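You operate a simulated robot arm through the tools that you are given. There is no shell and no other tool. Be economical: measure what you need, move in short steps, check, and stop when the job is done.

Carry out the task below with a simulated robot arm. There is one attempt and no reset: what you move stays moved.

JOB
Jog the green weaver's handwheel to its timing mark and run three rows or more.
Fine: yellow lever down to jog, up again to run; press STOP at the end.

The check looks at the end state, three seconds after you hand in, the way a careful person would. Anything else that was tipped, shoved, dropped, spilled or broken makes it a failure.

ROBOT AND FRAMES
A 7-joint arm with a two-finger gripper, hanging from a carriage that runs on a rail from [-2.822, 0.003] to [0.058, 0] (x, y) and turns from -351 to 336 degrees about z. Base frame: it is fixed where the carriage stands at the start and does not move with it; the origin is on the floor, on the carriage's upright axis, x ahead of it, y to its left, z up. Readings come in m, degrees, newtons and seconds.
With the tool pointing down near the work surface it reaches from about 0.1 to 0.48 m from the robot's upright axis, wherever it stands. Its first joint turns from -166.0 to 166.0 degrees. Places, roughly: green run button [0.8, -0.1, 1.1]; green weaver [0.9, -0.3, 0.6]; jog handwheel [0.6, -0.4, 0.9]; red stop button [0.8, -0.2, 1.1]; row counter display [0.8, 0, 1.1]; yellow jog lever [0.6, -0.4, 0.7]. Payload 1.37 kg.
The tool frame sits at the grasp point between the pads (the TCP): z along the fingers, y along the line on which they close. The tips reach 0.016 m beyond it. The gripper opens to 0.092 m. The gripper's body begins 0.074 m behind the TCP.
Orientation is told as [roll, pitch, yaw] about the base's x, y, z axes, in that order, counted from this pose: with the fingers straight down and closing along the base's y, the tool's x points along the base's -x, its y along +y and its z along -z.

CONTROLS
- The arm moves only by the tool move_arm. Its argument "targets" is a list of rows, each a list of 7 numbers: the gripper command, from -1 (fully open) to 1 (shut), values between in proportion, then the shift along the tool's x, y, z in m, then the turn, a rotation vector about the tool's x, y, z in degrees. In form: [[gripper, dx, dy, dz, rx, ry, rz], ...]. A call has 1 to 12 rows; each row is the pose to reach, as a shift and turn from the pose commanded when the call began, along the tool's axes at that moment. Rows are played at 5 a second. More than 0.05 m and 8.6 degrees between two rows, or a gripper value outside its range, and nothing of the call is played. A pose out of reach is approached as far as the arm can. The call stops where the force on the tool passes 90 N (or 10 N more than at its start, if that is more) or the arm is blocked; 0.2 s more then pass. The fingers move at their own pace and stop on an object; they squeeze with about 26 N. The grip force told is the motor's: it shows also when the fingers shut on nothing. Time passes only in rows, and 0.2 s behind the last, so rows that repeat a pose let the fingers close. It gives the time, the measured TCP pose, the force on the tool (base axes), the opening and the grip force at its end, in the units of the frame above (readings bear some noise), with the torque about the TCP (base axes, N m) and any sound that the robot's microphone picked up, and new pictures: "views" is both (left out), scene, wrist or none.
- Cameras (640 x 400 px; columns grow to the right, rows downward): "scene" is now at [0.2579, 0.0078, 1.5344]; the picture's right is [0.14, -0.99, 0.00], its down [-0.90, -0.13, -0.41] and it looks along [0.40, 0.06, -0.91] (base axes); focal length 279 px, centre (320, 200). "wrist" rides on the gripper at [0.071, 0.019, -0.111] in the tool frame; the picture's right is [-0.26, 0.96, 0.00], its down [-0.78, -0.21, -0.59] and it looks along [-0.57, -0.15, 0.81] (tool axes); focal length 280 px, centre (320, 200). There is no depth. A picture from a camera that has moved, and an enlarged one, comes with that camera's place and axes in the base frame and with its lens.
- raise_lower(by): slides the trunk up (or, below 0, down) by that many m; the arm and the scene camera ride with it, the base frame stays. It gives what a move gives, with no picture.
- base_move(legs): drives the robot by 1 to 6 legs, each [ahead, left, turn to the left] in m, m and degrees, along the robot's own axes; the way and the turn of a leg run together, so that a leg with both is an arc; at most 1.5 m and 180 degrees a leg. The arm and the cameras ride along, it lands a little off, and it stops where it bumps. It keeps to its track: a leg is cut to what the track allows. It gives what a move gives, and a new picture of the scene camera.
- head_to(pan, tilt): turns the head with the scene camera to pan (to the left, within 155 degrees either way) and tilt (down, from -29 to 69), counted from straight ahead of the robot. It gives what a move gives, and a new picture of the scene camera.
- close_up(camera, box): a new picture of the part [left, top, right, bottom] of that camera's present view, enlarged. It takes no simulated time.
- close_job(): hands the job in; it is judged then, once.

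Work in short steps. Places have to be worked out from the pictures, the camera data and where the tool is seen: move nearer, look again, correct. Check each grasp and each placing, and mend what went wrong. You have 120 turns and 260 pictures in all, those below and enlarged ones among them. Open the gripper and draw the arm clear of the work before you hand the job in, unless the task says otherwise; then end with one line.

The tools are called after "Request:" as a command line: name --pt "numbers of a row" for each row, then --argument value for the rest, lists and objects as JSON in quotes. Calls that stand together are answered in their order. move_arm: Moves the arm, as the interface text tells. Its arguments: {"type":"object","properties":{"targets":{"type":"array"},"views":{"type":"string","enum":["both","scene","wrist","none"]}},"required":["targets"]} The other tools are called the same way: raise_lower (by) slides the trunk up or down; base_move (legs) drives the base; head_to (pan, tilt) turns the head that bears the scene camera; close_up (camera, box) takes an enlarged picture of a part of a camera's view; close_job () hands the job in.

At the start:

```text
t: 0.0
tcp_pos: [0.253, -0.1603, 0.9993]
orientation: [0.1, 0.0, 0.0]
ft_force: [-0.1, 0.7, -0.1]
ft_torque: [-0.04, -0.04, 0.01]
opening: 0.0922
finger_force: 0.0
trunk travel left (down, up): [-0.355, 0.305]
robot x, y, heading: [-0.0016, -0.0004, -0.2]
head pan, tilt: [8.3, 66.0]
```

scene: 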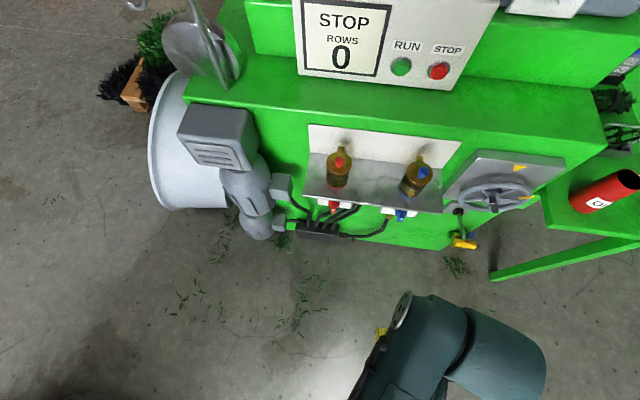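
wrist: 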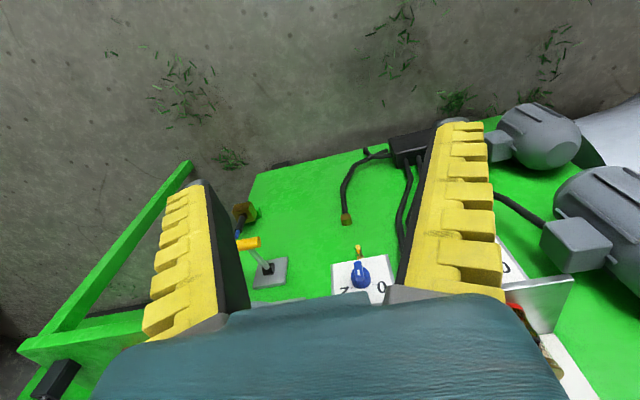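

The scene shows the panel, handwheel and yellow lever at the right. I enlarge those areas for a start.

Request:
close_up --camera "scene" --box '[420, 130, 580, 260]'

Request:
close_up --camera "wrist" --box '[160, 130, 460, 310]'

Request:
head_to --pan -20 --tilt 45

```text
3.08 times, centred on (500, 195) of scene
camera zoom: at [0.2579, 0.0078, 1.5344], right [0.14, -0.99, 0.0], down [-0.9, -0.13, -0.41], along [0.4, 0.06, -0.91], focal length 859 px, centre (-234, 215)
```

zoom: 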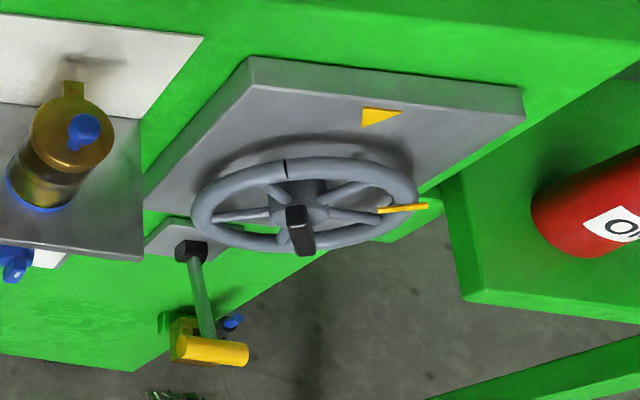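

```text
2.13 times, centred on (310, 220) of wrist
camera zoom: at [0.1813, -0.1401, 1.1119], right [0.26, 0.96, 0.0], down [0.78, -0.21, 0.59], along [0.57, -0.15, -0.81], focal length 598 px, centre (341, 157)
```

zoom: 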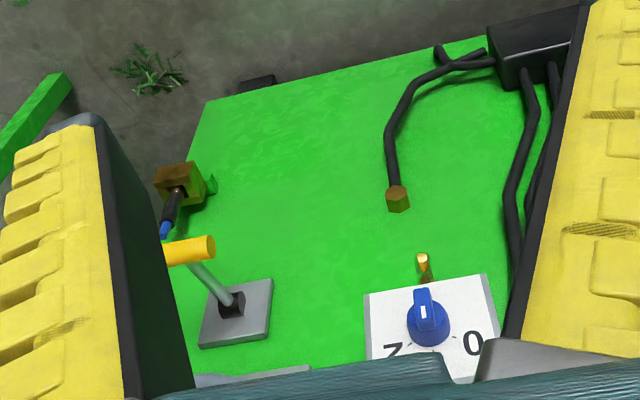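

```text
t: 0.9
tcp_pos: [0.2522, -0.1594, 0.9999]
orientation: [0.1, -0.2, 0.0]
ft_force: [-0.2, 0.0, -0.5]
ft_torque: [-0.01, -0.01, 0.0]
opening: 0.092
finger_force: 0.0
trunk travel left (down, up): [-0.355, 0.305]
robot x, y, heading: [-0.0019, -0.002, -0.0]
head pan, tilt: [-20.0, 45.0]
camera scene: at [0.2755, -0.0285, 1.5605], right [-0.34, -0.94, 0.0], down [-0.67, 0.24, -0.71], along [0.66, -0.24, -0.71], focal length 279 px, centre (320, 200)
```

scene: 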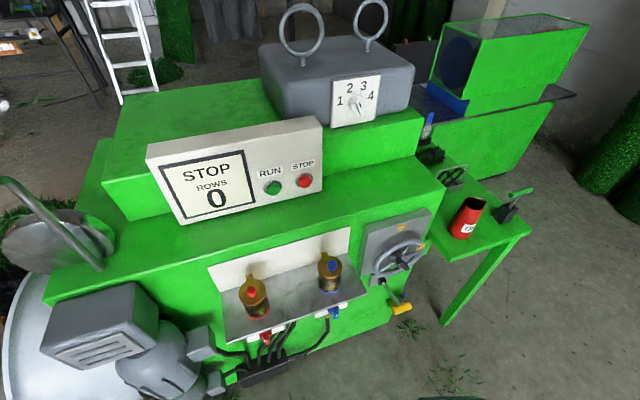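

A closer look from this viewpoint.

Request:
close_up --camera "scene" --box '[350, 200, 450, 330]'

Request:
close_up --camera "scene" --box '[140, 110, 340, 230]'

```text
3.08 times, centred on (400, 265) of scene
camera zoom: at [0.2755, -0.0285, 1.5605], right [-0.34, -0.94, 0.0], down [-0.67, 0.24, -0.71], along [0.66, -0.24, -0.71], focal length 859 px, centre (74, 0)
```

zoom: 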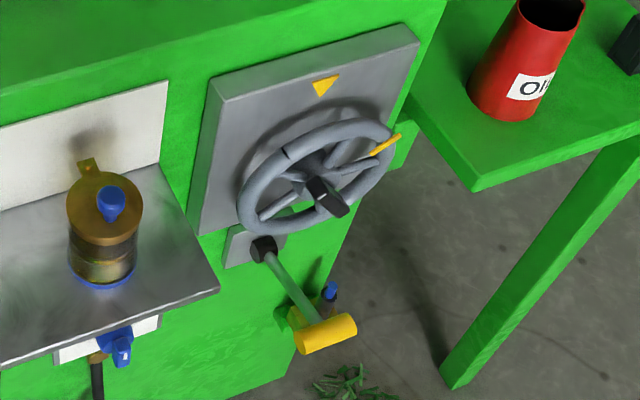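

```text
3.20 times, centred on (240, 170) of scene
camera zoom: at [0.2755, -0.0285, 1.5605], right [-0.34, -0.94, 0.0], down [-0.67, 0.24, -0.71], along [0.66, -0.24, -0.71], focal length 894 px, centre (576, 296)
```

zoom: 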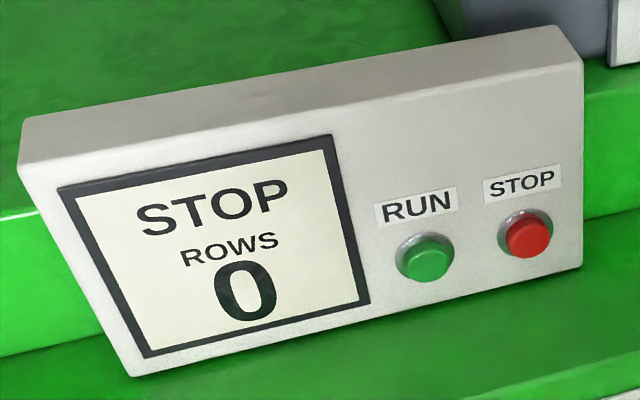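

The lever handle works out at about (0.54,-0.39,0.70), with its pivot near (0.66,-0.40,0.66), so it is up now. The wheel hub is near (0.6,-0.39,0.87). I drive to the end of the rail, lower the trunk, and turn the fingers toward +x.

Request:
raise_lower --by -0.15

Request:
move_arm --pt "1 0 0 0 0 -8 0" --pt "1 0 0 0 0 -16 0" --pt "1 0 0 0 0 -24 0" --pt "1 0 0 0 0 -32 0" --pt "1 0 0 0 0 -40 0" --pt "1 0 0 0 0 -48 0" --pt "1 0 0 0 0 -56 0" --pt "1 0 0 0 0 -64 0" --pt "1 0 0 0 0 -72 0" --pt "1 0 0 0 0 -80 0" --pt "1 0 0 0 0 -86 0" --pt "1 0 0 0 0 -90 0"

```text
t: 2.7
tcp_pos: [0.2522, -0.16, 0.8495]
orientation: [-0.1, -0.1, 0.1]
ft_force: [-0.2, -0.8, 0.0]
ft_torque: [0.03, -0.04, 0.04]
opening: 0.0919
finger_force: 0.0
trunk travel left (down, up): [-0.205, 0.455]
robot x, y, heading: [0.0031, -0.0, -0.1]
head pan, tilt: [-20.0, 45.0]
```

```text
t: 5.3
tcp_pos: [0.2527, -0.1601, 0.8496]
orientation: [-160.2, -89.7, 160.2]
ft_force: [-0.4, -0.3, 0.1]
ft_torque: [0.02, -0.04, 0.03]
opening: 0.0
finger_force: 26.4
trunk travel left (down, up): [-0.205, 0.455]
robot x, y, heading: [0.0007, 0.0002, -0.0]
head pan, tilt: [-20.0, 45.0]
camera scene: at [0.2755, -0.0286, 1.4105], right [-0.34, -0.94, 0.0], down [-0.66, 0.24, -0.71], along [0.66, -0.24, -0.71], focal length 279 px, centre (320, 200)
camera wrist: at [0.142, -0.1405, 0.7802], right [0.0, 0.97, 0.26], down [-0.59, -0.21, 0.78], along [0.81, -0.15, 0.57], focal length 280 px, centre (320, 200)
```

scene: 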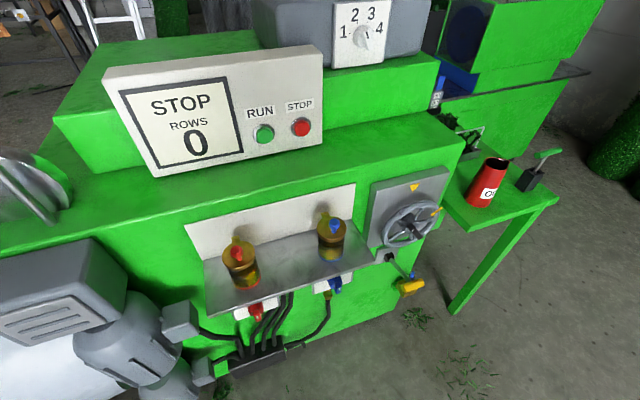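
wrist: 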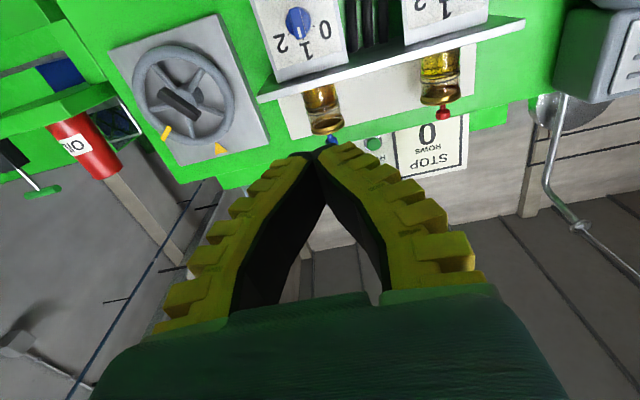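

The fingers now point along +x and the wrist camera sees the wheel (picture upside down). I enlarge it.

Request:
close_up --camera "wrist" --box '[100, 10, 290, 190]'

Request:
close_up --camera "scene" --box '[350, 150, 470, 310]'

```text
2.22 times, centred on (195, 100) of wrist
camera zoom: at [0.142, -0.1405, 0.7802], right [0.0, 0.97, 0.26], down [-0.59, -0.21, 0.78], along [0.81, -0.15, 0.57], focal length 623 px, centre (598, 422)
```

zoom: 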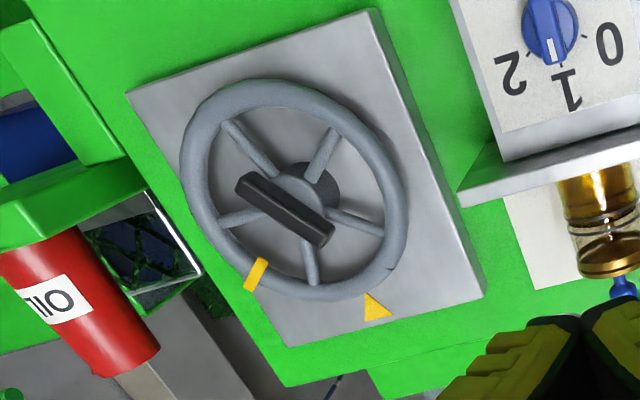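

```text
2.50 times, centred on (410, 230) of scene
camera zoom: at [0.2755, -0.0286, 1.4105], right [-0.34, -0.94, 0.0], down [-0.66, 0.24, -0.71], along [0.66, -0.24, -0.71], focal length 698 px, centre (95, 125)
```

zoom: 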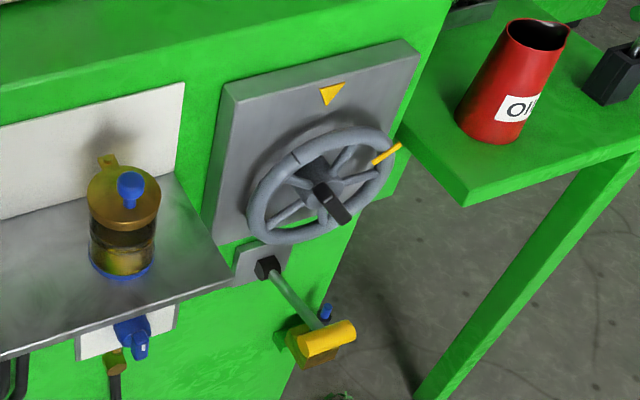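

Triangulating gives the hub's black bar at about (0.603,-0.400,0.860), leaning about 27° left of vertical. The yellow pointer sits about 58° right of the top mark. I drive forward first, then bring the closed fingers above the lever handle.

Request:
base_move --legs '[[0.057, 0, 0]]'

Request:
move_arm --pt "1 0.02 -0.04 0.0 0 0 0" --pt "1 0.04 -0.08 0.0 0 0 0" --pt "1 0.06 -0.12 0.0 0 0 0" --pt "1 0.08 -0.16 0.02 0 0 0" --pt "1 0.09 -0.2 0.04 0 0 0" --pt "1 0.09 -0.235 0.06 0 0 0" --pt "1 0.09 -0.235 0.1 0 0 0" --pt "1 0.09 -0.235 0.14 0 0 0"

```text
t: 6.2
tcp_pos: [0.3076, -0.1604, 0.8498]
orientation: [-156.3, -89.9, 156.3]
ft_force: [1.0, -0.3, 0.2]
ft_torque: [-0.01, -0.03, 0.0]
opening: 0.0
finger_force: 26.0
trunk travel left (down, up): [-0.205, 0.455]
robot x, y, heading: [0.0547, -0.0037, -0.2]
head pan, tilt: [-20.0, 45.0]
camera scene: at [0.3309, -0.0288, 1.4106], right [-0.34, -0.94, 0.0], down [-0.66, 0.24, -0.71], along [0.66, -0.24, -0.71], focal length 279 px, centre (320, 200)
```

scene: 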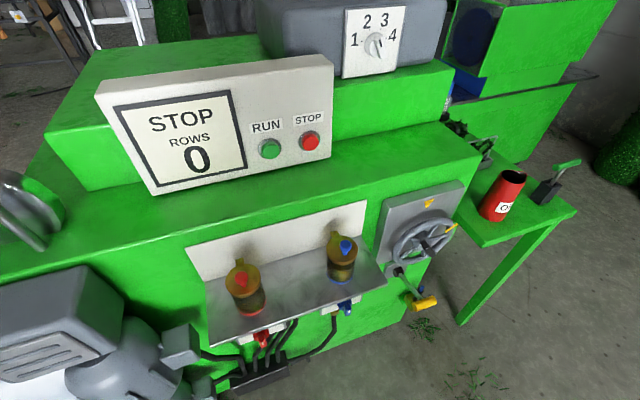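

```text
t: 8.0
tcp_pos: [0.4509, -0.3947, 0.7584]
orientation: [-133.3, -89.9, 133.4]
ft_force: [-0.2, -0.3, -0.4]
ft_torque: [0.03, 0.03, -0.04]
opening: 0.0001
finger_force: 26.2
trunk travel left (down, up): [-0.205, 0.455]
robot x, y, heading: [0.0528, -0.0014, 0.3]
head pan, tilt: [-20.0, 45.0]
camera scene: at [0.331, -0.0289, 1.4107], right [-0.34, -0.94, 0.0], down [-0.66, 0.24, -0.71], along [0.66, -0.24, -0.71], focal length 279 px, centre (320, 200)
camera wrist: at [0.3394, -0.3755, 0.6893], right [0.0, 0.97, 0.26], down [-0.59, -0.21, 0.78], along [0.81, -0.15, 0.57], focal length 280 px, centre (320, 200)
```

scene: 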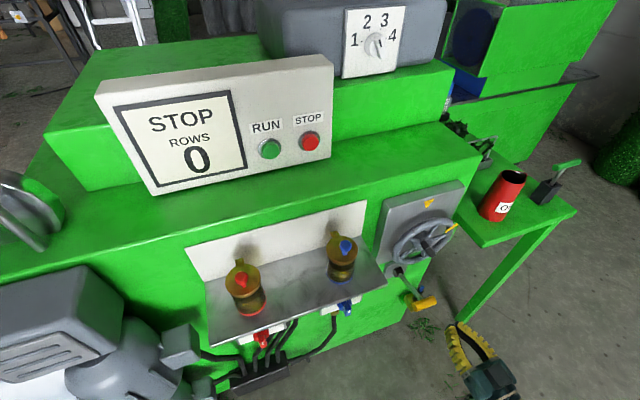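
wrist: 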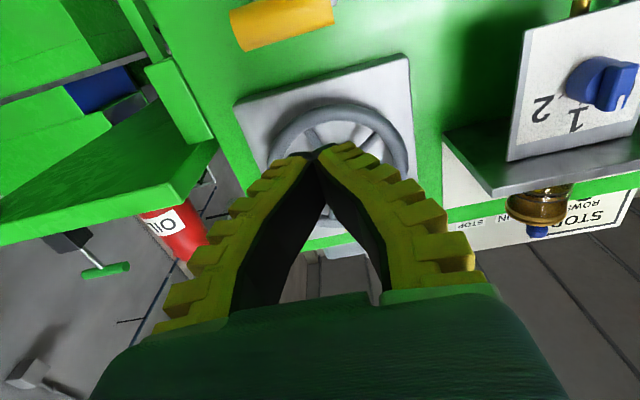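

The lever handle checks out at (0.543,-0.398,0.694). I move the fingers over it and press down in small steps.

Request:
move_arm --pt "1 0 0 0.045 0 0 0" --pt "1 0 0 0.09 0 0 0" --pt "1 0.015 0 0.09 0 0 0" --pt "1 0.03 0 0.09 0 0 0" --pt "1 0.045 0 0.09 0 0 0" --pt "1 0.06 0 0.09 0 0 0" --pt "1 0.075 0 0.09 0 0 0"

Request:
close_up --camera "scene" --box '[360, 170, 520, 330]'

```text
t: 9.6
tcp_pos: [0.5111, -0.3655, 0.7218]
orientation: [65.3, -89.8, -65.4]
ft_force: [-1.1, 0.6, -0.4]
ft_torque: [0.03, -0.01, -0.07]
opening: 0.0
finger_force: 26.5
out of reach, approached as far as the arm can: row 3, 4, 5, 6, 7
trunk travel left (down, up): [-0.205, 0.455]
robot x, y, heading: [0.0543, -0.0007, 0.1]
head pan, tilt: [-20.0, 45.0]
camera scene: at [0.329, -0.0271, 1.4099], right [-0.34, -0.94, 0.0], down [-0.67, 0.24, -0.71], along [0.66, -0.24, -0.71], focal length 279 px, centre (320, 200)
camera wrist: at [0.3996, -0.3459, 0.6531], right [0.0, 0.96, 0.26], down [-0.59, -0.21, 0.78], along [0.81, -0.16, 0.57], focal length 280 px, centre (320, 200)
```

scene: 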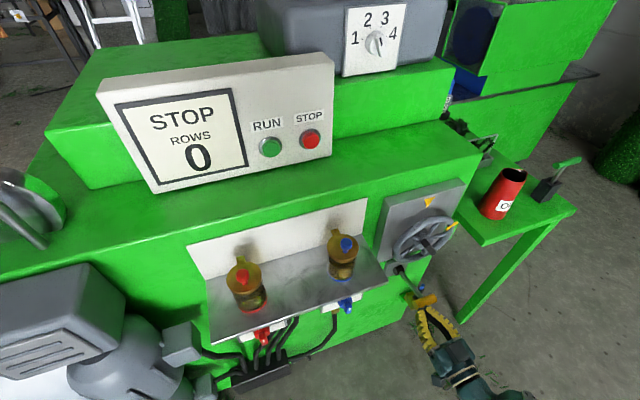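
wrist: 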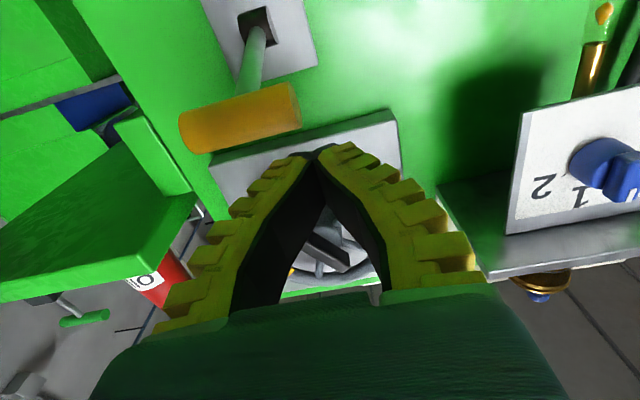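

```text
2.50 times, centred on (440, 250) of scene
camera zoom: at [0.329, -0.0271, 1.4099], right [-0.34, -0.94, 0.0], down [-0.67, 0.24, -0.71], along [0.66, -0.24, -0.71], focal length 698 px, centre (20, 75)
```

zoom: 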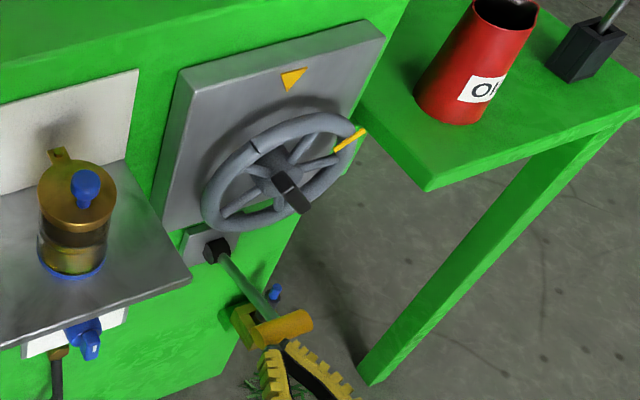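

The arm ran out of reach at this height, and the lever hasn't been touched. I back off and up, then lower the trunk so the shoulder is nearer lever height.

Request:
move_arm --pt "1 -0.03 0 -0.03 0 0 0" --pt "1 -0.06 0 -0.07 0 0 0" --pt "1 -0.1 0 -0.1 0 0 0" --pt "1 -0.12 0 -0.13 0 0 0" --views "none"

Request:
raise_lower --by -0.2

```text
t: 10.6
tcp_pos: [0.4067, -0.4314, 0.7849]
orientation: [-172.3, -89.8, 172.3]
ft_force: [0.3, -1.1, -0.7]
ft_torque: [-0.01, 0.0, -0.03]
opening: 0.0
finger_force: 25.8
out of reach, approached as far as the arm can: row 2, 3, 4
trunk travel left (down, up): [-0.205, 0.455]
robot x, y, heading: [0.0537, 0.0011, -0.1]
head pan, tilt: [-20.0, 45.0]
```

```text
t: 12.8
tcp_pos: [0.4089, -0.4306, 0.5836]
orientation: [-162.0, -90.0, 162.1]
ft_force: [0.3, -0.2, 0.9]
ft_torque: [0.05, -0.01, 0.01]
opening: 0.0
finger_force: 26.0
trunk travel left (down, up): [-0.005, 0.655]
robot x, y, heading: [0.0562, 0.003, 0.4]
head pan, tilt: [-20.0, 45.0]
```

I test the reach in this configuration by moving up slightly and toward y=-0.40.

Request:
move_arm --pt "1 -0.03 0.01 0 0 0 0" --pt "1 -0.07 0.02 0 0 0 0" --pt "1 -0.11 0.03 0 0 0 0" --pt "1 -0.15 0.03 0 0 0 0" --pt "1 -0.17 0.03 0 0 0 0"

```text
t: 14.0
tcp_pos: [0.4422, -0.4953, 0.6893]
orientation: [179.4, -89.8, -179.3]
ft_force: [0.7, -0.3, -0.5]
ft_torque: [0.02, 0.01, 0.0]
opening: 0.0
finger_force: 25.6
out of reach, approached as far as the arm can: row 1, 2, 3, 4, 5
trunk travel left (down, up): [-0.005, 0.655]
robot x, y, heading: [0.0577, 0.0005, 0.1]
head pan, tilt: [-20.0, 45.0]
camera scene: at [0.3305, -0.0289, 1.2105], right [-0.34, -0.94, 0.0], down [-0.66, 0.24, -0.71], along [0.66, -0.24, -0.71], focal length 279 px, centre (320, 200)
camera wrist: at [0.3313, -0.4759, 0.6196], right [0.0, 0.97, 0.26], down [-0.59, -0.21, 0.78], along [0.81, -0.15, 0.57], focal length 280 px, centre (320, 200)
```

scene: 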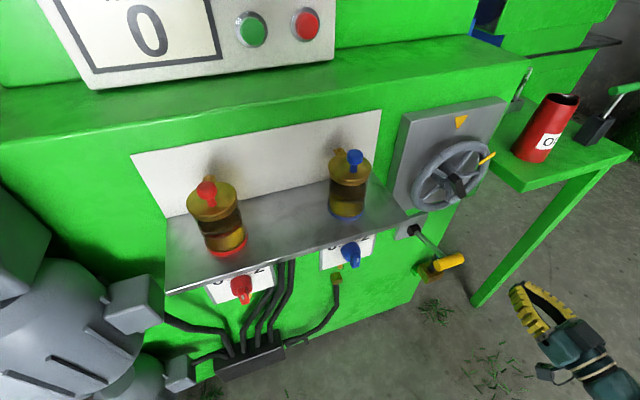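
wrist: 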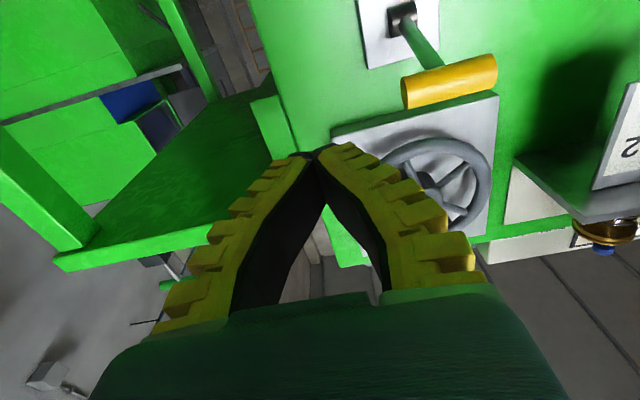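

Some joint seems to be at its limit rather than the arm being at full stretch. I look at the arm itself.

Request:
head_to --pan -110 --tilt 45

```text
t: 15.7
tcp_pos: [0.4425, -0.4938, 0.6892]
orientation: [-168.7, -89.8, 168.9]
ft_force: [0.4, 0.0, -0.6]
ft_torque: [0.0, 0.0, -0.01]
opening: 0.0002
finger_force: 25.7
trunk travel left (down, up): [-0.005, 0.655]
robot x, y, heading: [0.0528, 0.002, -0.1]
head pan, tilt: [-110.0, 45.0]
camera scene: at [0.2263, -0.0773, 1.2105], right [-0.94, 0.34, 0.0], down [0.24, 0.66, -0.71], along [-0.24, -0.66, -0.71], focal length 279 px, centre (320, 200)
```

scene: 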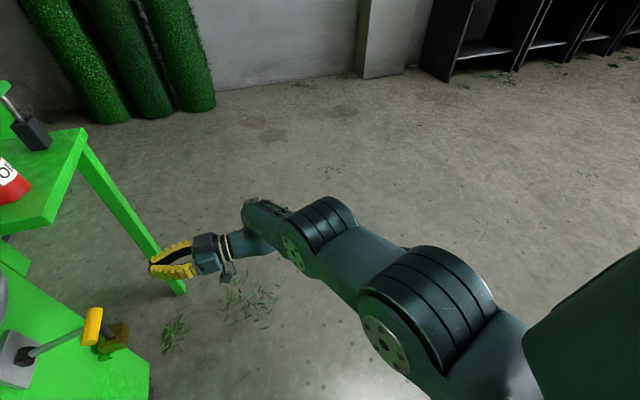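

The arm looks nearly straight and points right. I retract toward the robot axis and see whether it follows cleanly.

Request:
move_arm --pt "1 0 0.04 0 0 0 0" --pt "1 0 0.08 0 0 0 0" --pt "1 0 0.12 -0.02 0 0 0" --pt "1 0 0.16 -0.04 0 0 0" --views "scene"

```text
t: 16.6
tcp_pos: [0.4391, -0.4426, 0.6109]
orientation: [-161.7, -89.8, 161.8]
ft_force: [-0.1, 0.0, -0.3]
ft_torque: [0.02, -0.01, 0.02]
opening: 0.0
finger_force: 25.6
out of reach, approached as far as the arm can: row 1, 2, 3, 4
trunk travel left (down, up): [-0.005, 0.655]
robot x, y, heading: [0.053, -0.0015, 0.1]
head pan, tilt: [-110.0, 45.0]
camera scene: at [0.2263, -0.0772, 1.2106], right [-0.94, 0.34, 0.0], down [0.24, 0.66, -0.71], along [-0.24, -0.66, -0.71], focal length 279 px, centre (320, 200)
```

scene: 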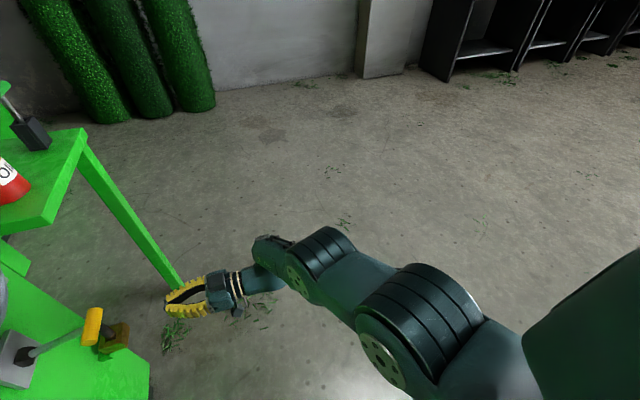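

The arm is stuck against a joint limit, most likely a wrist twist from pointing +x while the arm runs sideways. I yaw the tool toward the arm's own direction to free it.

Request:
move_arm --pt "1 0 0 0 8 0 0" --pt "1 0 0 0 16 0 0" --pt "1 0 0 0 24 0 0" --pt "1 0 0 0 32 0 0" --pt "1 0 0 0 40 0 0" --pt "1 0 0 0 40 0 0" --views "scene"

```text
t: 18.1
tcp_pos: [0.4793, -0.4895, 0.5551]
orientation: [-158.5, -89.9, 118.7]
ft_force: [-0.3, -0.5, 1.1]
ft_torque: [0.0, 0.01, 0.03]
opening: 0.0
finger_force: 26.3
out of reach, approached as far as the arm can: row 1, 2, 3, 4, 5, 6
trunk travel left (down, up): [-0.005, 0.655]
robot x, y, heading: [0.0517, 0.0046, -0.1]
head pan, tilt: [-110.0, 45.0]
camera scene: at [0.2254, -0.0785, 1.2105], right [-0.94, 0.34, 0.0], down [0.24, 0.66, -0.71], along [-0.24, -0.67, -0.71], focal length 279 px, centre (320, 200)
```

scene: 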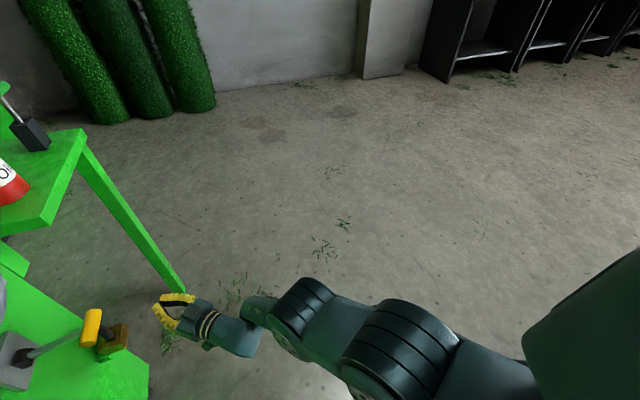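

Now I pull back along the tool and go up, checking whether it follows.

Request:
move_arm --pt "1 0 0 -0.04 0 0 0" --pt "1 0 0 -0.08 0 0 0" --pt "1 0 0 -0.12 0 0 0" --pt "1 0 0 -0.16 0 0 0" --pt "1 0 0 -0.2 0 0 0" --views "scene"

```text
t: 19.2
tcp_pos: [0.3602, -0.3957, 0.4477]
orientation: [134.2, -89.9, -174.0]
ft_force: [-0.5, 1.2, -0.1]
ft_torque: [-0.02, 0.0, -0.03]
opening: 0.0002
finger_force: 26.4
out of reach, approached as far as the arm can: row 1, 2, 3, 4, 5
trunk travel left (down, up): [-0.005, 0.655]
robot x, y, heading: [0.0542, 0.0013, 0.2]
head pan, tilt: [-110.0, 45.0]
camera scene: at [0.2248, -0.076, 1.2102], right [-0.94, 0.34, 0.0], down [0.24, 0.67, -0.71], along [-0.24, -0.66, -0.71], focal length 279 px, centre (320, 200)
```

scene: 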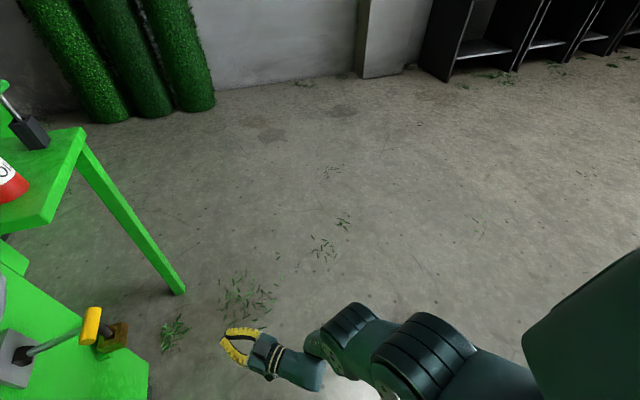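

The arm has wandered into an awkward configuration. I pitch the tool back down to free the wrist, and watch the arm.

Request:
move_arm --pt "1 0 0 0 0 8 0" --pt "1 0 0 0 0 16 0" --pt "1 0 0 0 0 24 0" --pt "1 0 0 0 0 32 0" --pt "1 0 0 0 0 40 0" --pt "1 0 0 0 0 48 0" --pt "1 0 0 0 0 56 0" --pt "1 0 0 0 0 64 0" --pt "1 0 0 0 0 72 0" --pt "1 0 0 0 0 80 0" --pt "1 0 0 0 0 88 0" --pt "1 0 0 0 0 90 0" --views "scene"

```text
t: 21.9
tcp_pos: [0.3665, -0.4068, 0.4378]
orientation: [0.0, 0.1, -39.9]
ft_force: [0.2, 0.5, -0.8]
ft_torque: [0.0, 0.0, -0.03]
opening: 0.0002
finger_force: 26.5
out of reach, approached as far as the arm can: row 1, 2, 3, 4, 5, 6, 7, 8, 9, 10, 11, 12
trunk travel left (down, up): [-0.005, 0.655]
robot x, y, heading: [0.0537, -0.0004, 0.1]
head pan, tilt: [-110.0, 45.0]
camera scene: at [0.2262, -0.0773, 1.2105], right [-0.94, 0.34, 0.0], down [0.24, 0.66, -0.71], along [-0.24, -0.66, -0.71], focal length 279 px, centre (320, 200)
```

scene: 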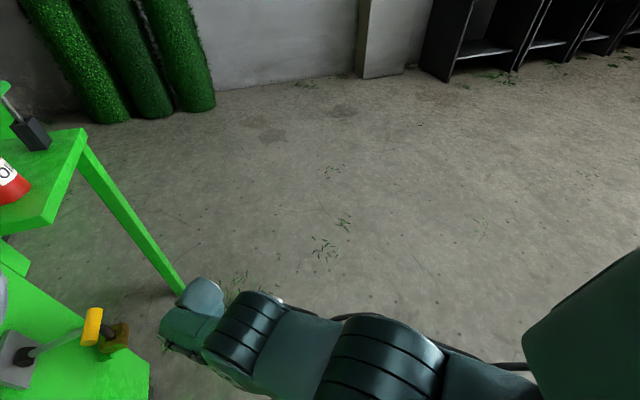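

Tool is down again. I draw in toward the axis and up, returning to a comfortable configuration.

Request:
move_arm --pt "1 0.03 0 -0.03 0 0 0" --pt "1 0.06 0 -0.06 0 0 0" --pt "1 0.09 0 -0.09 0 0 0" --pt "1 0.12 0 -0.12 0 0 0" --pt "1 0.15 0 -0.15 0 0 0" --pt "1 0.18 0 -0.18 0 0 0" --pt "1 0.2 0 -0.2 0 0 0" --views "scene"

```text
t: 23.4
tcp_pos: [0.3804, -0.5005, 0.6352]
orientation: [0.0, -0.6, -39.8]
ft_force: [0.4, -1.5, -2.9]
ft_torque: [0.16, 0.06, 0.0]
opening: 0.0
finger_force: 26.2
out of reach, approached as far as the arm can: row 1, 2, 3, 4, 5, 6, 7
trunk travel left (down, up): [-0.005, 0.655]
robot x, y, heading: [0.0525, -0.0006, -0.1]
head pan, tilt: [-110.0, 45.0]
camera scene: at [0.2294, -0.0835, 1.2123], right [-0.94, 0.34, -0.01], down [0.24, 0.66, -0.71], along [-0.24, -0.67, -0.7], focal length 279 px, centre (320, 200)
```

scene: 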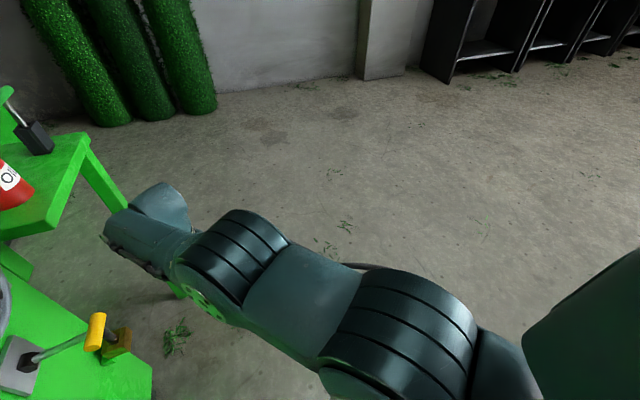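

The elbow seems jammed straight after the overreach. I ask for a modest inward pose and hold it over many rows to let the solver bend the elbow.

Request:
move_arm --pt "1 0.04 -0.0 0.03 0 0 0" --pt "1 0.08 0 0.06 0 0 0" --pt "1 0.12 0 0.08 0 0 0" --pt "1 0.16 0 0.08 0 0 0" --pt "1 0.2 0 0.08 0 0 0" --pt "1 0.2 0 0.08 0 0 0" --pt "1 0.2 0 0.08 0 0 0" --pt "1 0.2 0 0.08 0 0 0" --pt "1 0.2 0 0.08 0 0 0" --views "scene"

```text
t: 25.4
tcp_pos: [0.3, -0.4909, 0.5074]
orientation: [0.1, 0.0, -39.9]
ft_force: [0.0, 0.6, 0.3]
ft_torque: [-0.01, 0.03, 0.01]
opening: 0.0
finger_force: 25.8
out of reach, approached as far as the arm can: row 1, 2, 3, 4, 5, 6, 7, 8, 9
trunk travel left (down, up): [-0.005, 0.655]
robot x, y, heading: [0.0535, 0.0007, -0.0]
head pan, tilt: [-110.0, 45.0]
camera scene: at [0.2263, -0.0773, 1.2105], right [-0.94, 0.34, 0.0], down [0.24, 0.66, -0.71], along [-0.24, -0.66, -0.71], focal length 279 px, centre (320, 200)
```

scene: 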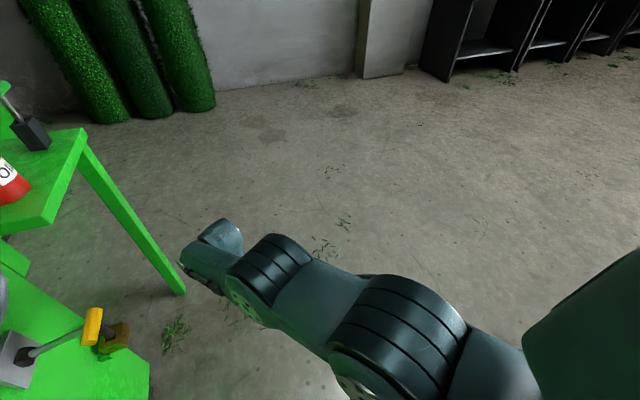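

In the first picture the forearm came round from the right, so the elbow should bend leftward. I swing the tip left while yawing the tool left to bend it the right way.

Request:
move_arm --pt "1 0.01 0.02 0 0 0 -8" --pt "1 0.02 0.04 0 0 0 -16" --pt "1 0.03 0.06 0 0 0 -24" --pt "1 0.04 0.08 0 0 0 -32" --pt "1 0.05 0.1 0 0 0 -40" --pt "1 0.06 0.12 0 0 0 -48" --pt "1 0.07 0.15 0 0 0 -56" --pt "1 0.08 0.178 0 0 0 -64" --pt "1 0.08 0.178 0 0 0 -72" --pt "1 0.08 0.178 0 0 0 -80" --pt "1 0.08 0.178 0 0 0 -80" --views "scene"

```text
t: 27.9
tcp_pos: [0.4138, -0.3789, 0.454]
orientation: [0.0, 0.0, 40.2]
ft_force: [0.3, 0.2, 0.4]
ft_torque: [0.02, -0.01, -0.01]
opening: 0.0002
finger_force: 26.5
out of reach, approached as far as the arm can: row 1, 2, 3, 4, 5, 6, 7, 8, 9, 10, 11
trunk travel left (down, up): [-0.005, 0.655]
robot x, y, heading: [0.0529, -0.0035, -0.1]
head pan, tilt: [-110.0, 45.0]
camera scene: at [0.2263, -0.0773, 1.2105], right [-0.94, 0.34, 0.0], down [0.24, 0.66, -0.71], along [-0.24, -0.66, -0.71], focal length 279 px, centre (320, 200)
```

scene: 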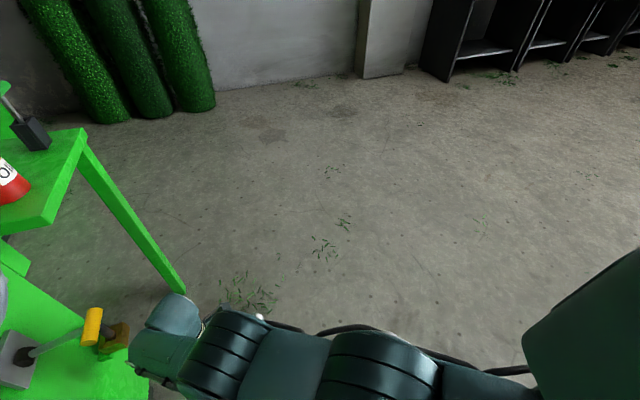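

Still straight. I swing the straight arm upward (to the right of the machine, clear of it), since a large tangential sweep should fold the elbow the proper way.

Request:
move_arm --pt "1 0.04 -0.013 -0.01 0 0 0" --pt "1 0.08 -0.026 -0.03 0 0 0" --pt "1 0.12 -0.039 -0.05 0 0 0" --pt "1 0.16 -0.052 -0.08 0 0 0" --pt "1 0.19 -0.06 -0.115 0 0 0" --pt "1 0.204 -0.065 -0.155 0 0 0" --pt "1 0.204 -0.065 -0.2 0 0 0" --pt "1 0.204 -0.065 -0.245 0 0 0" --pt "1 0.204 -0.065 -0.29 0 0 0" --pt "1 0.204 -0.065 -0.335 0 0 0" --pt "1 0.204 -0.065 -0.38 0 0 0" --views "scene"

```text
refused: row 4 steps farther than a row can; nothing moved
```

Smaller steps for the same sweep.

Request:
move_arm --pt "1 0.04 -0.013 -0.01 0 0 0" --pt "1 0.08 -0.026 -0.03 0 0 0" --pt "1 0.115 -0.039 -0.05 0 0 0" --pt "1 0.15 -0.05 -0.075 0 0 0" --pt "1 0.18 -0.058 -0.11 0 0 0" --pt "1 0.204 -0.065 -0.15 0 0 0" --pt "1 0.204 -0.065 -0.195 0 0 0" --pt "1 0.204 -0.065 -0.24 0 0 0" --pt "1 0.204 -0.065 -0.285 0 0 0" --pt "1 0.204 -0.065 -0.33 0 0 0" --pt "1 0.204 -0.065 -0.375 0 0 0" --views "scene"

```text
t: 30.2
tcp_pos: [0.2935, -0.5525, 0.8253]
orientation: [0.0, -0.1, 40.0]
ft_force: [-0.4, -0.1, -0.4]
ft_torque: [-0.02, 0.02, 0.01]
opening: 0.0002
finger_force: 26.2
out of reach, approached as far as the arm can: row 4, 5, 6
trunk travel left (down, up): [-0.005, 0.655]
robot x, y, heading: [0.0547, -0.0026, -0.1]
head pan, tilt: [-110.0, 45.0]
camera scene: at [0.2264, -0.0778, 1.2105], right [-0.94, 0.34, 0.0], down [0.24, 0.66, -0.71], along [-0.24, -0.66, -0.71], focal length 279 px, centre (320, 200)
```

scene: 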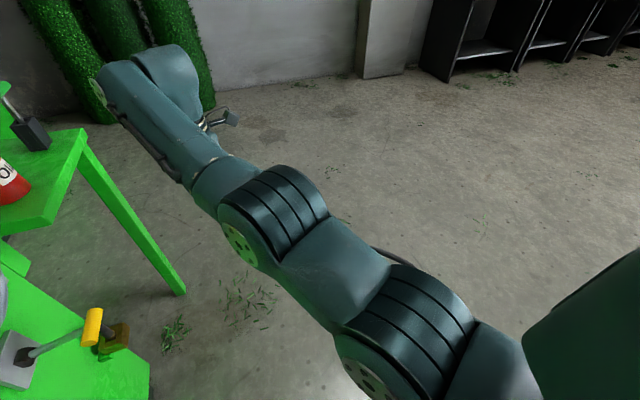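

The elbow now folds properly, with the forearm rising from a low elbow, and the last rows were in reach. So the target must stay high relative to the shoulder, which means keeping the trunk low. I now draw in.

Request:
move_arm --pt "1 -0.03 0.03 0 0 0 5" --pt "1 -0.06 0.06 0 0 0 10" --pt "1 -0.09 0.09 0 0 0 16" --pt "1 -0.12 0.11 0 0 0 22" --pt "1 -0.15 0.13 0 0 0 28" --pt "1 -0.18 0.15 0 0 0 34" --pt "1 -0.2 0.17 0 0 0 40" --pt "1 -0.2 0.17 0 0 0 40" --views "scene"

```text
t: 32.0
tcp_pos: [0.3872, -0.3307, 0.7854]
orientation: [-0.2, -0.2, -0.1]
ft_force: [-0.2, -0.5, 1.0]
ft_torque: [-0.04, -0.05, 0.01]
opening: 0.0002
finger_force: 26.4
out of reach, approached as far as the arm can: row 3, 4, 5, 6, 7, 8
trunk travel left (down, up): [-0.005, 0.655]
robot x, y, heading: [0.0517, -0.0008, 0.1]
head pan, tilt: [-110.0, 45.0]
camera scene: at [0.2261, -0.0774, 1.2105], right [-0.94, 0.34, 0.0], down [0.24, 0.66, -0.71], along [-0.24, -0.66, -0.71], focal length 279 px, centre (320, 200)
```

scene: 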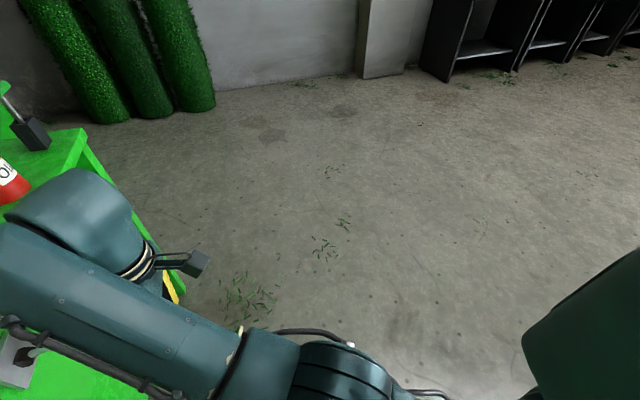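

Configuration is good. I now pitch the tool to point +x, watching the arm.

Request:
move_arm --pt "1 0.0 0 0 0 -8 0" --pt "1 0 0 0 0 -16 0" --pt "1 0 0 0 0 -24 0" --pt "1 0 0 0 0 -32 0" --pt "1 0 0 0 0 -40 0" --pt "1 0 0 0 0 -48 0" --pt "1 0 0 0 0 -56 0" --pt "1 0 0 0 0 -64 0" --pt "1 0 0 0 0 -72 0" --pt "1 0 0 0 0 -80 0" --pt "1 0 0 0 0 -88 0" --pt "1 0 0 0 0 -90 0" --views "both"

```text
t: 34.6
tcp_pos: [0.3864, -0.335, 0.7822]
orientation: [-159.4, -89.7, 159.4]
ft_force: [-0.2, -0.7, 0.7]
ft_torque: [0.0, -0.02, 0.06]
opening: 0.0003
finger_force: 25.7
trunk travel left (down, up): [-0.005, 0.655]
robot x, y, heading: [0.0578, -0.0028, -0.0]
head pan, tilt: [-110.0, 45.0]
camera scene: at [0.2263, -0.0774, 1.2105], right [-0.94, 0.34, 0.0], down [0.24, 0.66, -0.71], along [-0.24, -0.66, -0.71], focal length 279 px, centre (320, 200)
camera wrist: at [0.2749, -0.3157, 0.712], right [0.0, 0.97, 0.26], down [-0.59, -0.21, 0.78], along [0.81, -0.15, 0.57], focal length 280 px, centre (320, 200)
```

scene: 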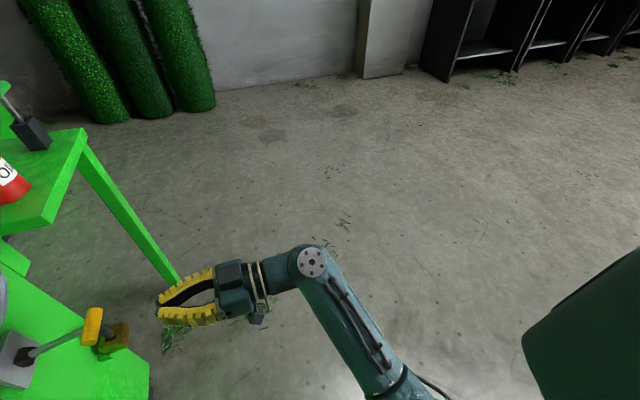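
wrist: 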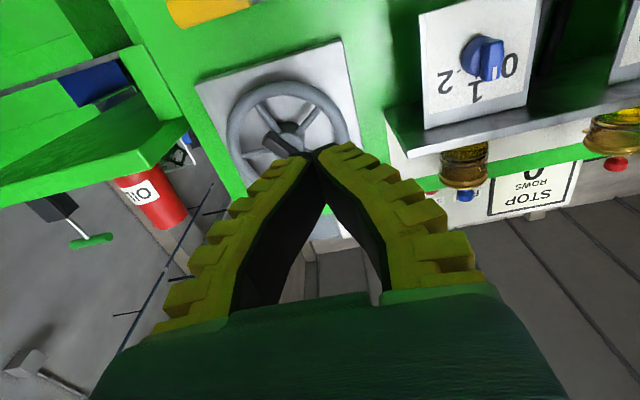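

Fully tracked this time. Head back to the machine, and fingers above the lever handle.

Request:
head_to --pan -30 --tilt 45

Request:
move_arm --pt "1 0.008 -0.02 0.04 0 0 0" --pt "1 0.016 -0.04 0.08 0 0 0" --pt "1 0.025 -0.062 0.12 0 0 0" --pt "1 0.03 -0.062 0.155 0 0 0" --views "both"

```text
t: 36.2
tcp_pos: [0.3854, -0.3344, 0.7817]
orientation: [-162.8, -89.9, 162.8]
ft_force: [0.0, -0.3, 0.6]
ft_torque: [0.03, -0.03, -0.01]
opening: 0.0
finger_force: 25.9
trunk travel left (down, up): [-0.005, 0.655]
robot x, y, heading: [0.0568, 0.0042, 0.0]
head pan, tilt: [-30.0, 45.0]
camera scene: at [0.3245, -0.0416, 1.2105], right [-0.5, -0.87, 0.0], down [-0.61, 0.35, -0.71], along [0.61, -0.35, -0.71], focal length 279 px, centre (320, 200)
```

scene: 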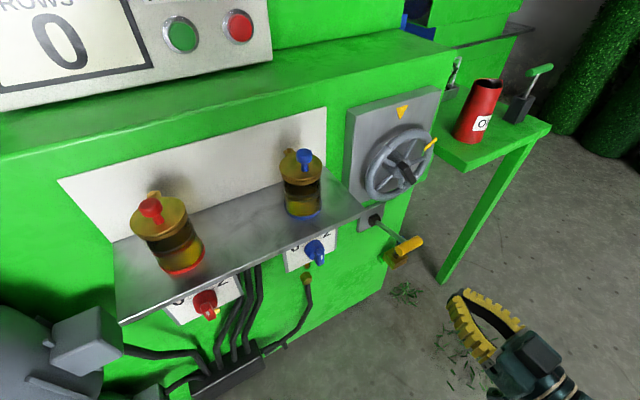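

```text
t: 37.2
tcp_pos: [0.5411, -0.3966, 0.7533]
orientation: [-175.0, -90.0, 175.0]
ft_force: [-0.5, -0.3, -0.2]
ft_torque: [0.01, 0.03, -0.05]
opening: 0.0
finger_force: 26.0
trunk travel left (down, up): [-0.005, 0.655]
robot x, y, heading: [0.0565, -0.0041, -0.2]
head pan, tilt: [-30.0, 45.0]
camera scene: at [0.3251, -0.0413, 1.2107], right [-0.5, -0.87, 0.0], down [-0.61, 0.35, -0.71], along [0.61, -0.35, -0.71], focal length 279 px, centre (320, 200)
camera wrist: at [0.4306, -0.3768, 0.6834], right [0.0, 0.97, 0.26], down [-0.59, -0.21, 0.78], along [0.81, -0.15, 0.57], focal length 280 px, centre (320, 200)
```

scene: 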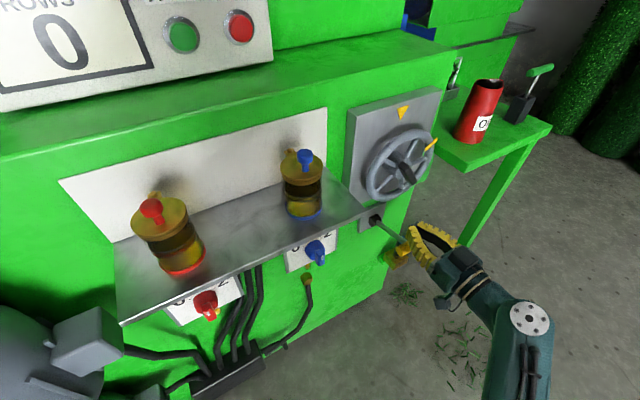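
wrist: 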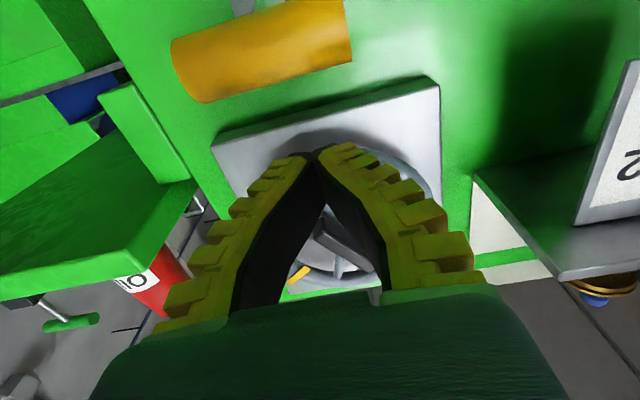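

The fingers sit right above the handle. I press down gradually.

Request:
move_arm --pt "1 0.012 0 0 0 0 0" --pt "1 0.024 0 0 0 0 0" --pt "1 0.036 0 0 0 0 0" --pt "1 0.048 0 0 0 0 0" --pt "1 0.06 0 0 0 0 0" --pt "1 0.072 0 0 0 0 0" --pt "1 0.084 0 0 0 0 0" --views "both"

```text
t: 38.8
tcp_pos: [0.5408, -0.3979, 0.6673]
orientation: [-158.6, -89.9, 158.7]
ft_force: [-0.2, 0.4, -0.4]
ft_torque: [0.01, 0.0, -0.05]
opening: 0.0002
finger_force: 27.5
trunk travel left (down, up): [-0.005, 0.655]
robot x, y, heading: [0.0563, -0.0008, 0.0]
head pan, tilt: [-30.0, 45.0]
camera scene: at [0.3246, -0.0415, 1.2105], right [-0.5, -0.87, 0.0], down [-0.61, 0.35, -0.71], along [0.61, -0.35, -0.71], focal length 279 px, centre (320, 200)
camera wrist: at [0.4303, -0.3775, 0.5977], right [0.0, 0.97, 0.26], down [-0.59, -0.21, 0.78], along [0.81, -0.15, 0.57], focal length 280 px, centre (320, 200)
```

scene: 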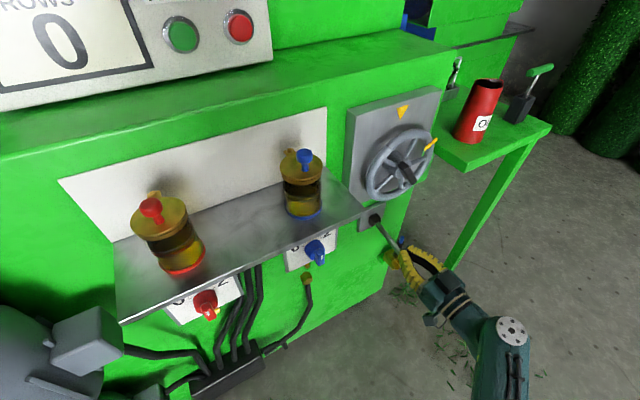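
wrist: 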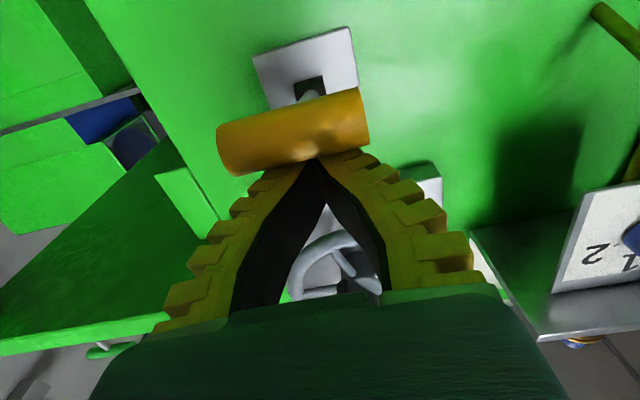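

The handle has moved down to about z 0.638 with little force. I continue until it stops.

Request:
move_arm --pt "1 0.01 0 0 0 0 0" --pt "1 0.02 0 0 0 0 0" --pt "1 0.03 0 0 0 0 0" --pt "1 0.04 0 0 0 0 0" --pt "1 0.05 0 0 0 0 0" --views "both"

```text
t: 40.0
tcp_pos: [0.5407, -0.398, 0.6177]
orientation: [-177.6, -89.9, 177.7]
ft_force: [0.7, 0.0, -0.5]
ft_torque: [0.0, 0.01, -0.02]
opening: 0.0001
finger_force: 27.9
trunk travel left (down, up): [-0.005, 0.655]
robot x, y, heading: [0.0559, -0.0015, 0.2]
head pan, tilt: [-30.0, 45.0]
camera scene: at [0.3245, -0.0416, 1.2105], right [-0.5, -0.87, 0.0], down [-0.61, 0.35, -0.71], along [0.61, -0.35, -0.71], focal length 279 px, centre (320, 200)
camera wrist: at [0.4307, -0.3777, 0.5485], right [0.0, 0.97, 0.26], down [-0.59, -0.21, 0.78], along [0.81, -0.15, 0.57], focal length 280 px, centre (320, 200)
```

scene: 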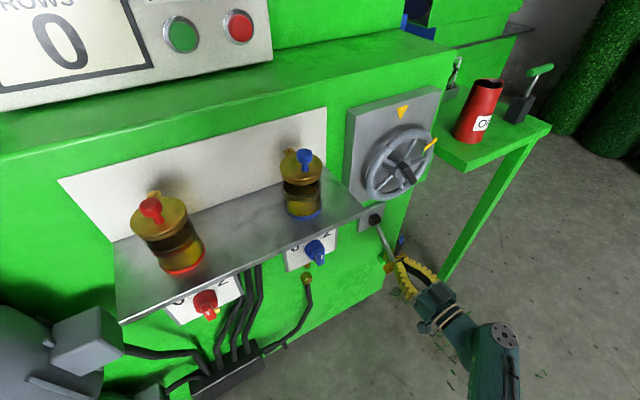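
wrist: 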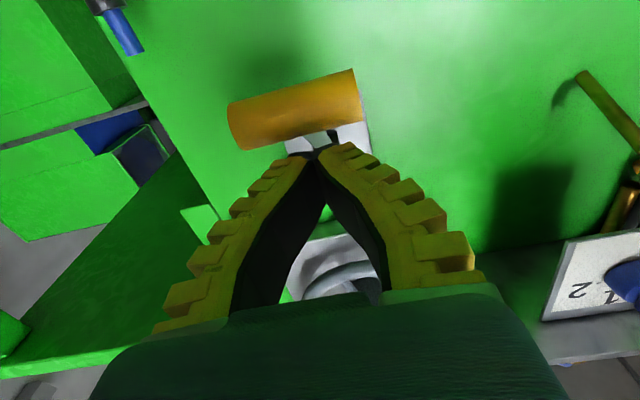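

Still little resistance, handle about z 0.59. I continue a little further, following the arc inward.

Request:
move_arm --pt "1 0.01 0 0.005 0 0 0" --pt "1 0.02 0 0.01 0 0 0" --pt "1 0.03 0 0.015 0 0 0" --views "both"

```text
t: 40.8
tcp_pos: [0.5477, -0.3975, 0.6084]
orientation: [-157.8, -87.6, 158.4]
ft_force: [-37.2, 17.4, 22.1]
ft_torque: [0.27, 0.24, -0.04]
opening: 0.0062
finger_force: 27.2
trunk travel left (down, up): [-0.005, 0.655]
robot x, y, heading: [0.0532, 0.0004, -0.1]
head pan, tilt: [-30.0, 45.0]
stopped in row 3: the force on the tool passed its limit at 101 N (the readings are from after the stop); the commanded pose is now the measured one
camera scene: at [0.3171, -0.0394, 1.2086], right [-0.5, -0.87, 0.0], down [-0.62, 0.36, -0.7], along [0.61, -0.35, -0.71], focal length 279 px, centre (320, 200)
camera wrist: at [0.4391, -0.3813, 0.5352], right [-0.02, 0.97, 0.25], down [-0.62, -0.21, 0.76], along [0.79, -0.14, 0.6], focal length 280 px, centre (320, 200)
```

scene: 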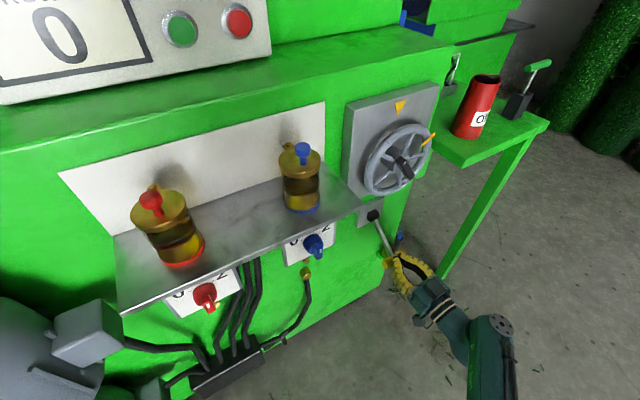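
wrist: 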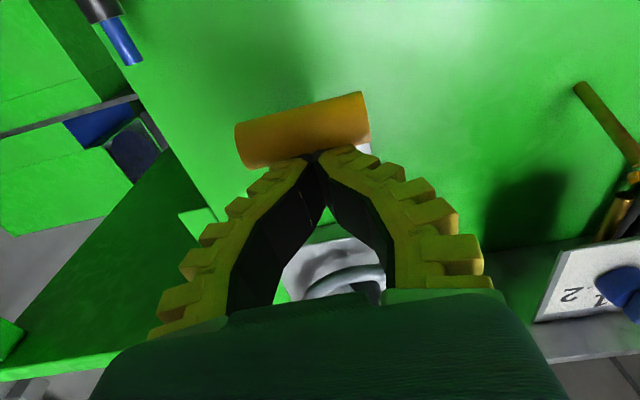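

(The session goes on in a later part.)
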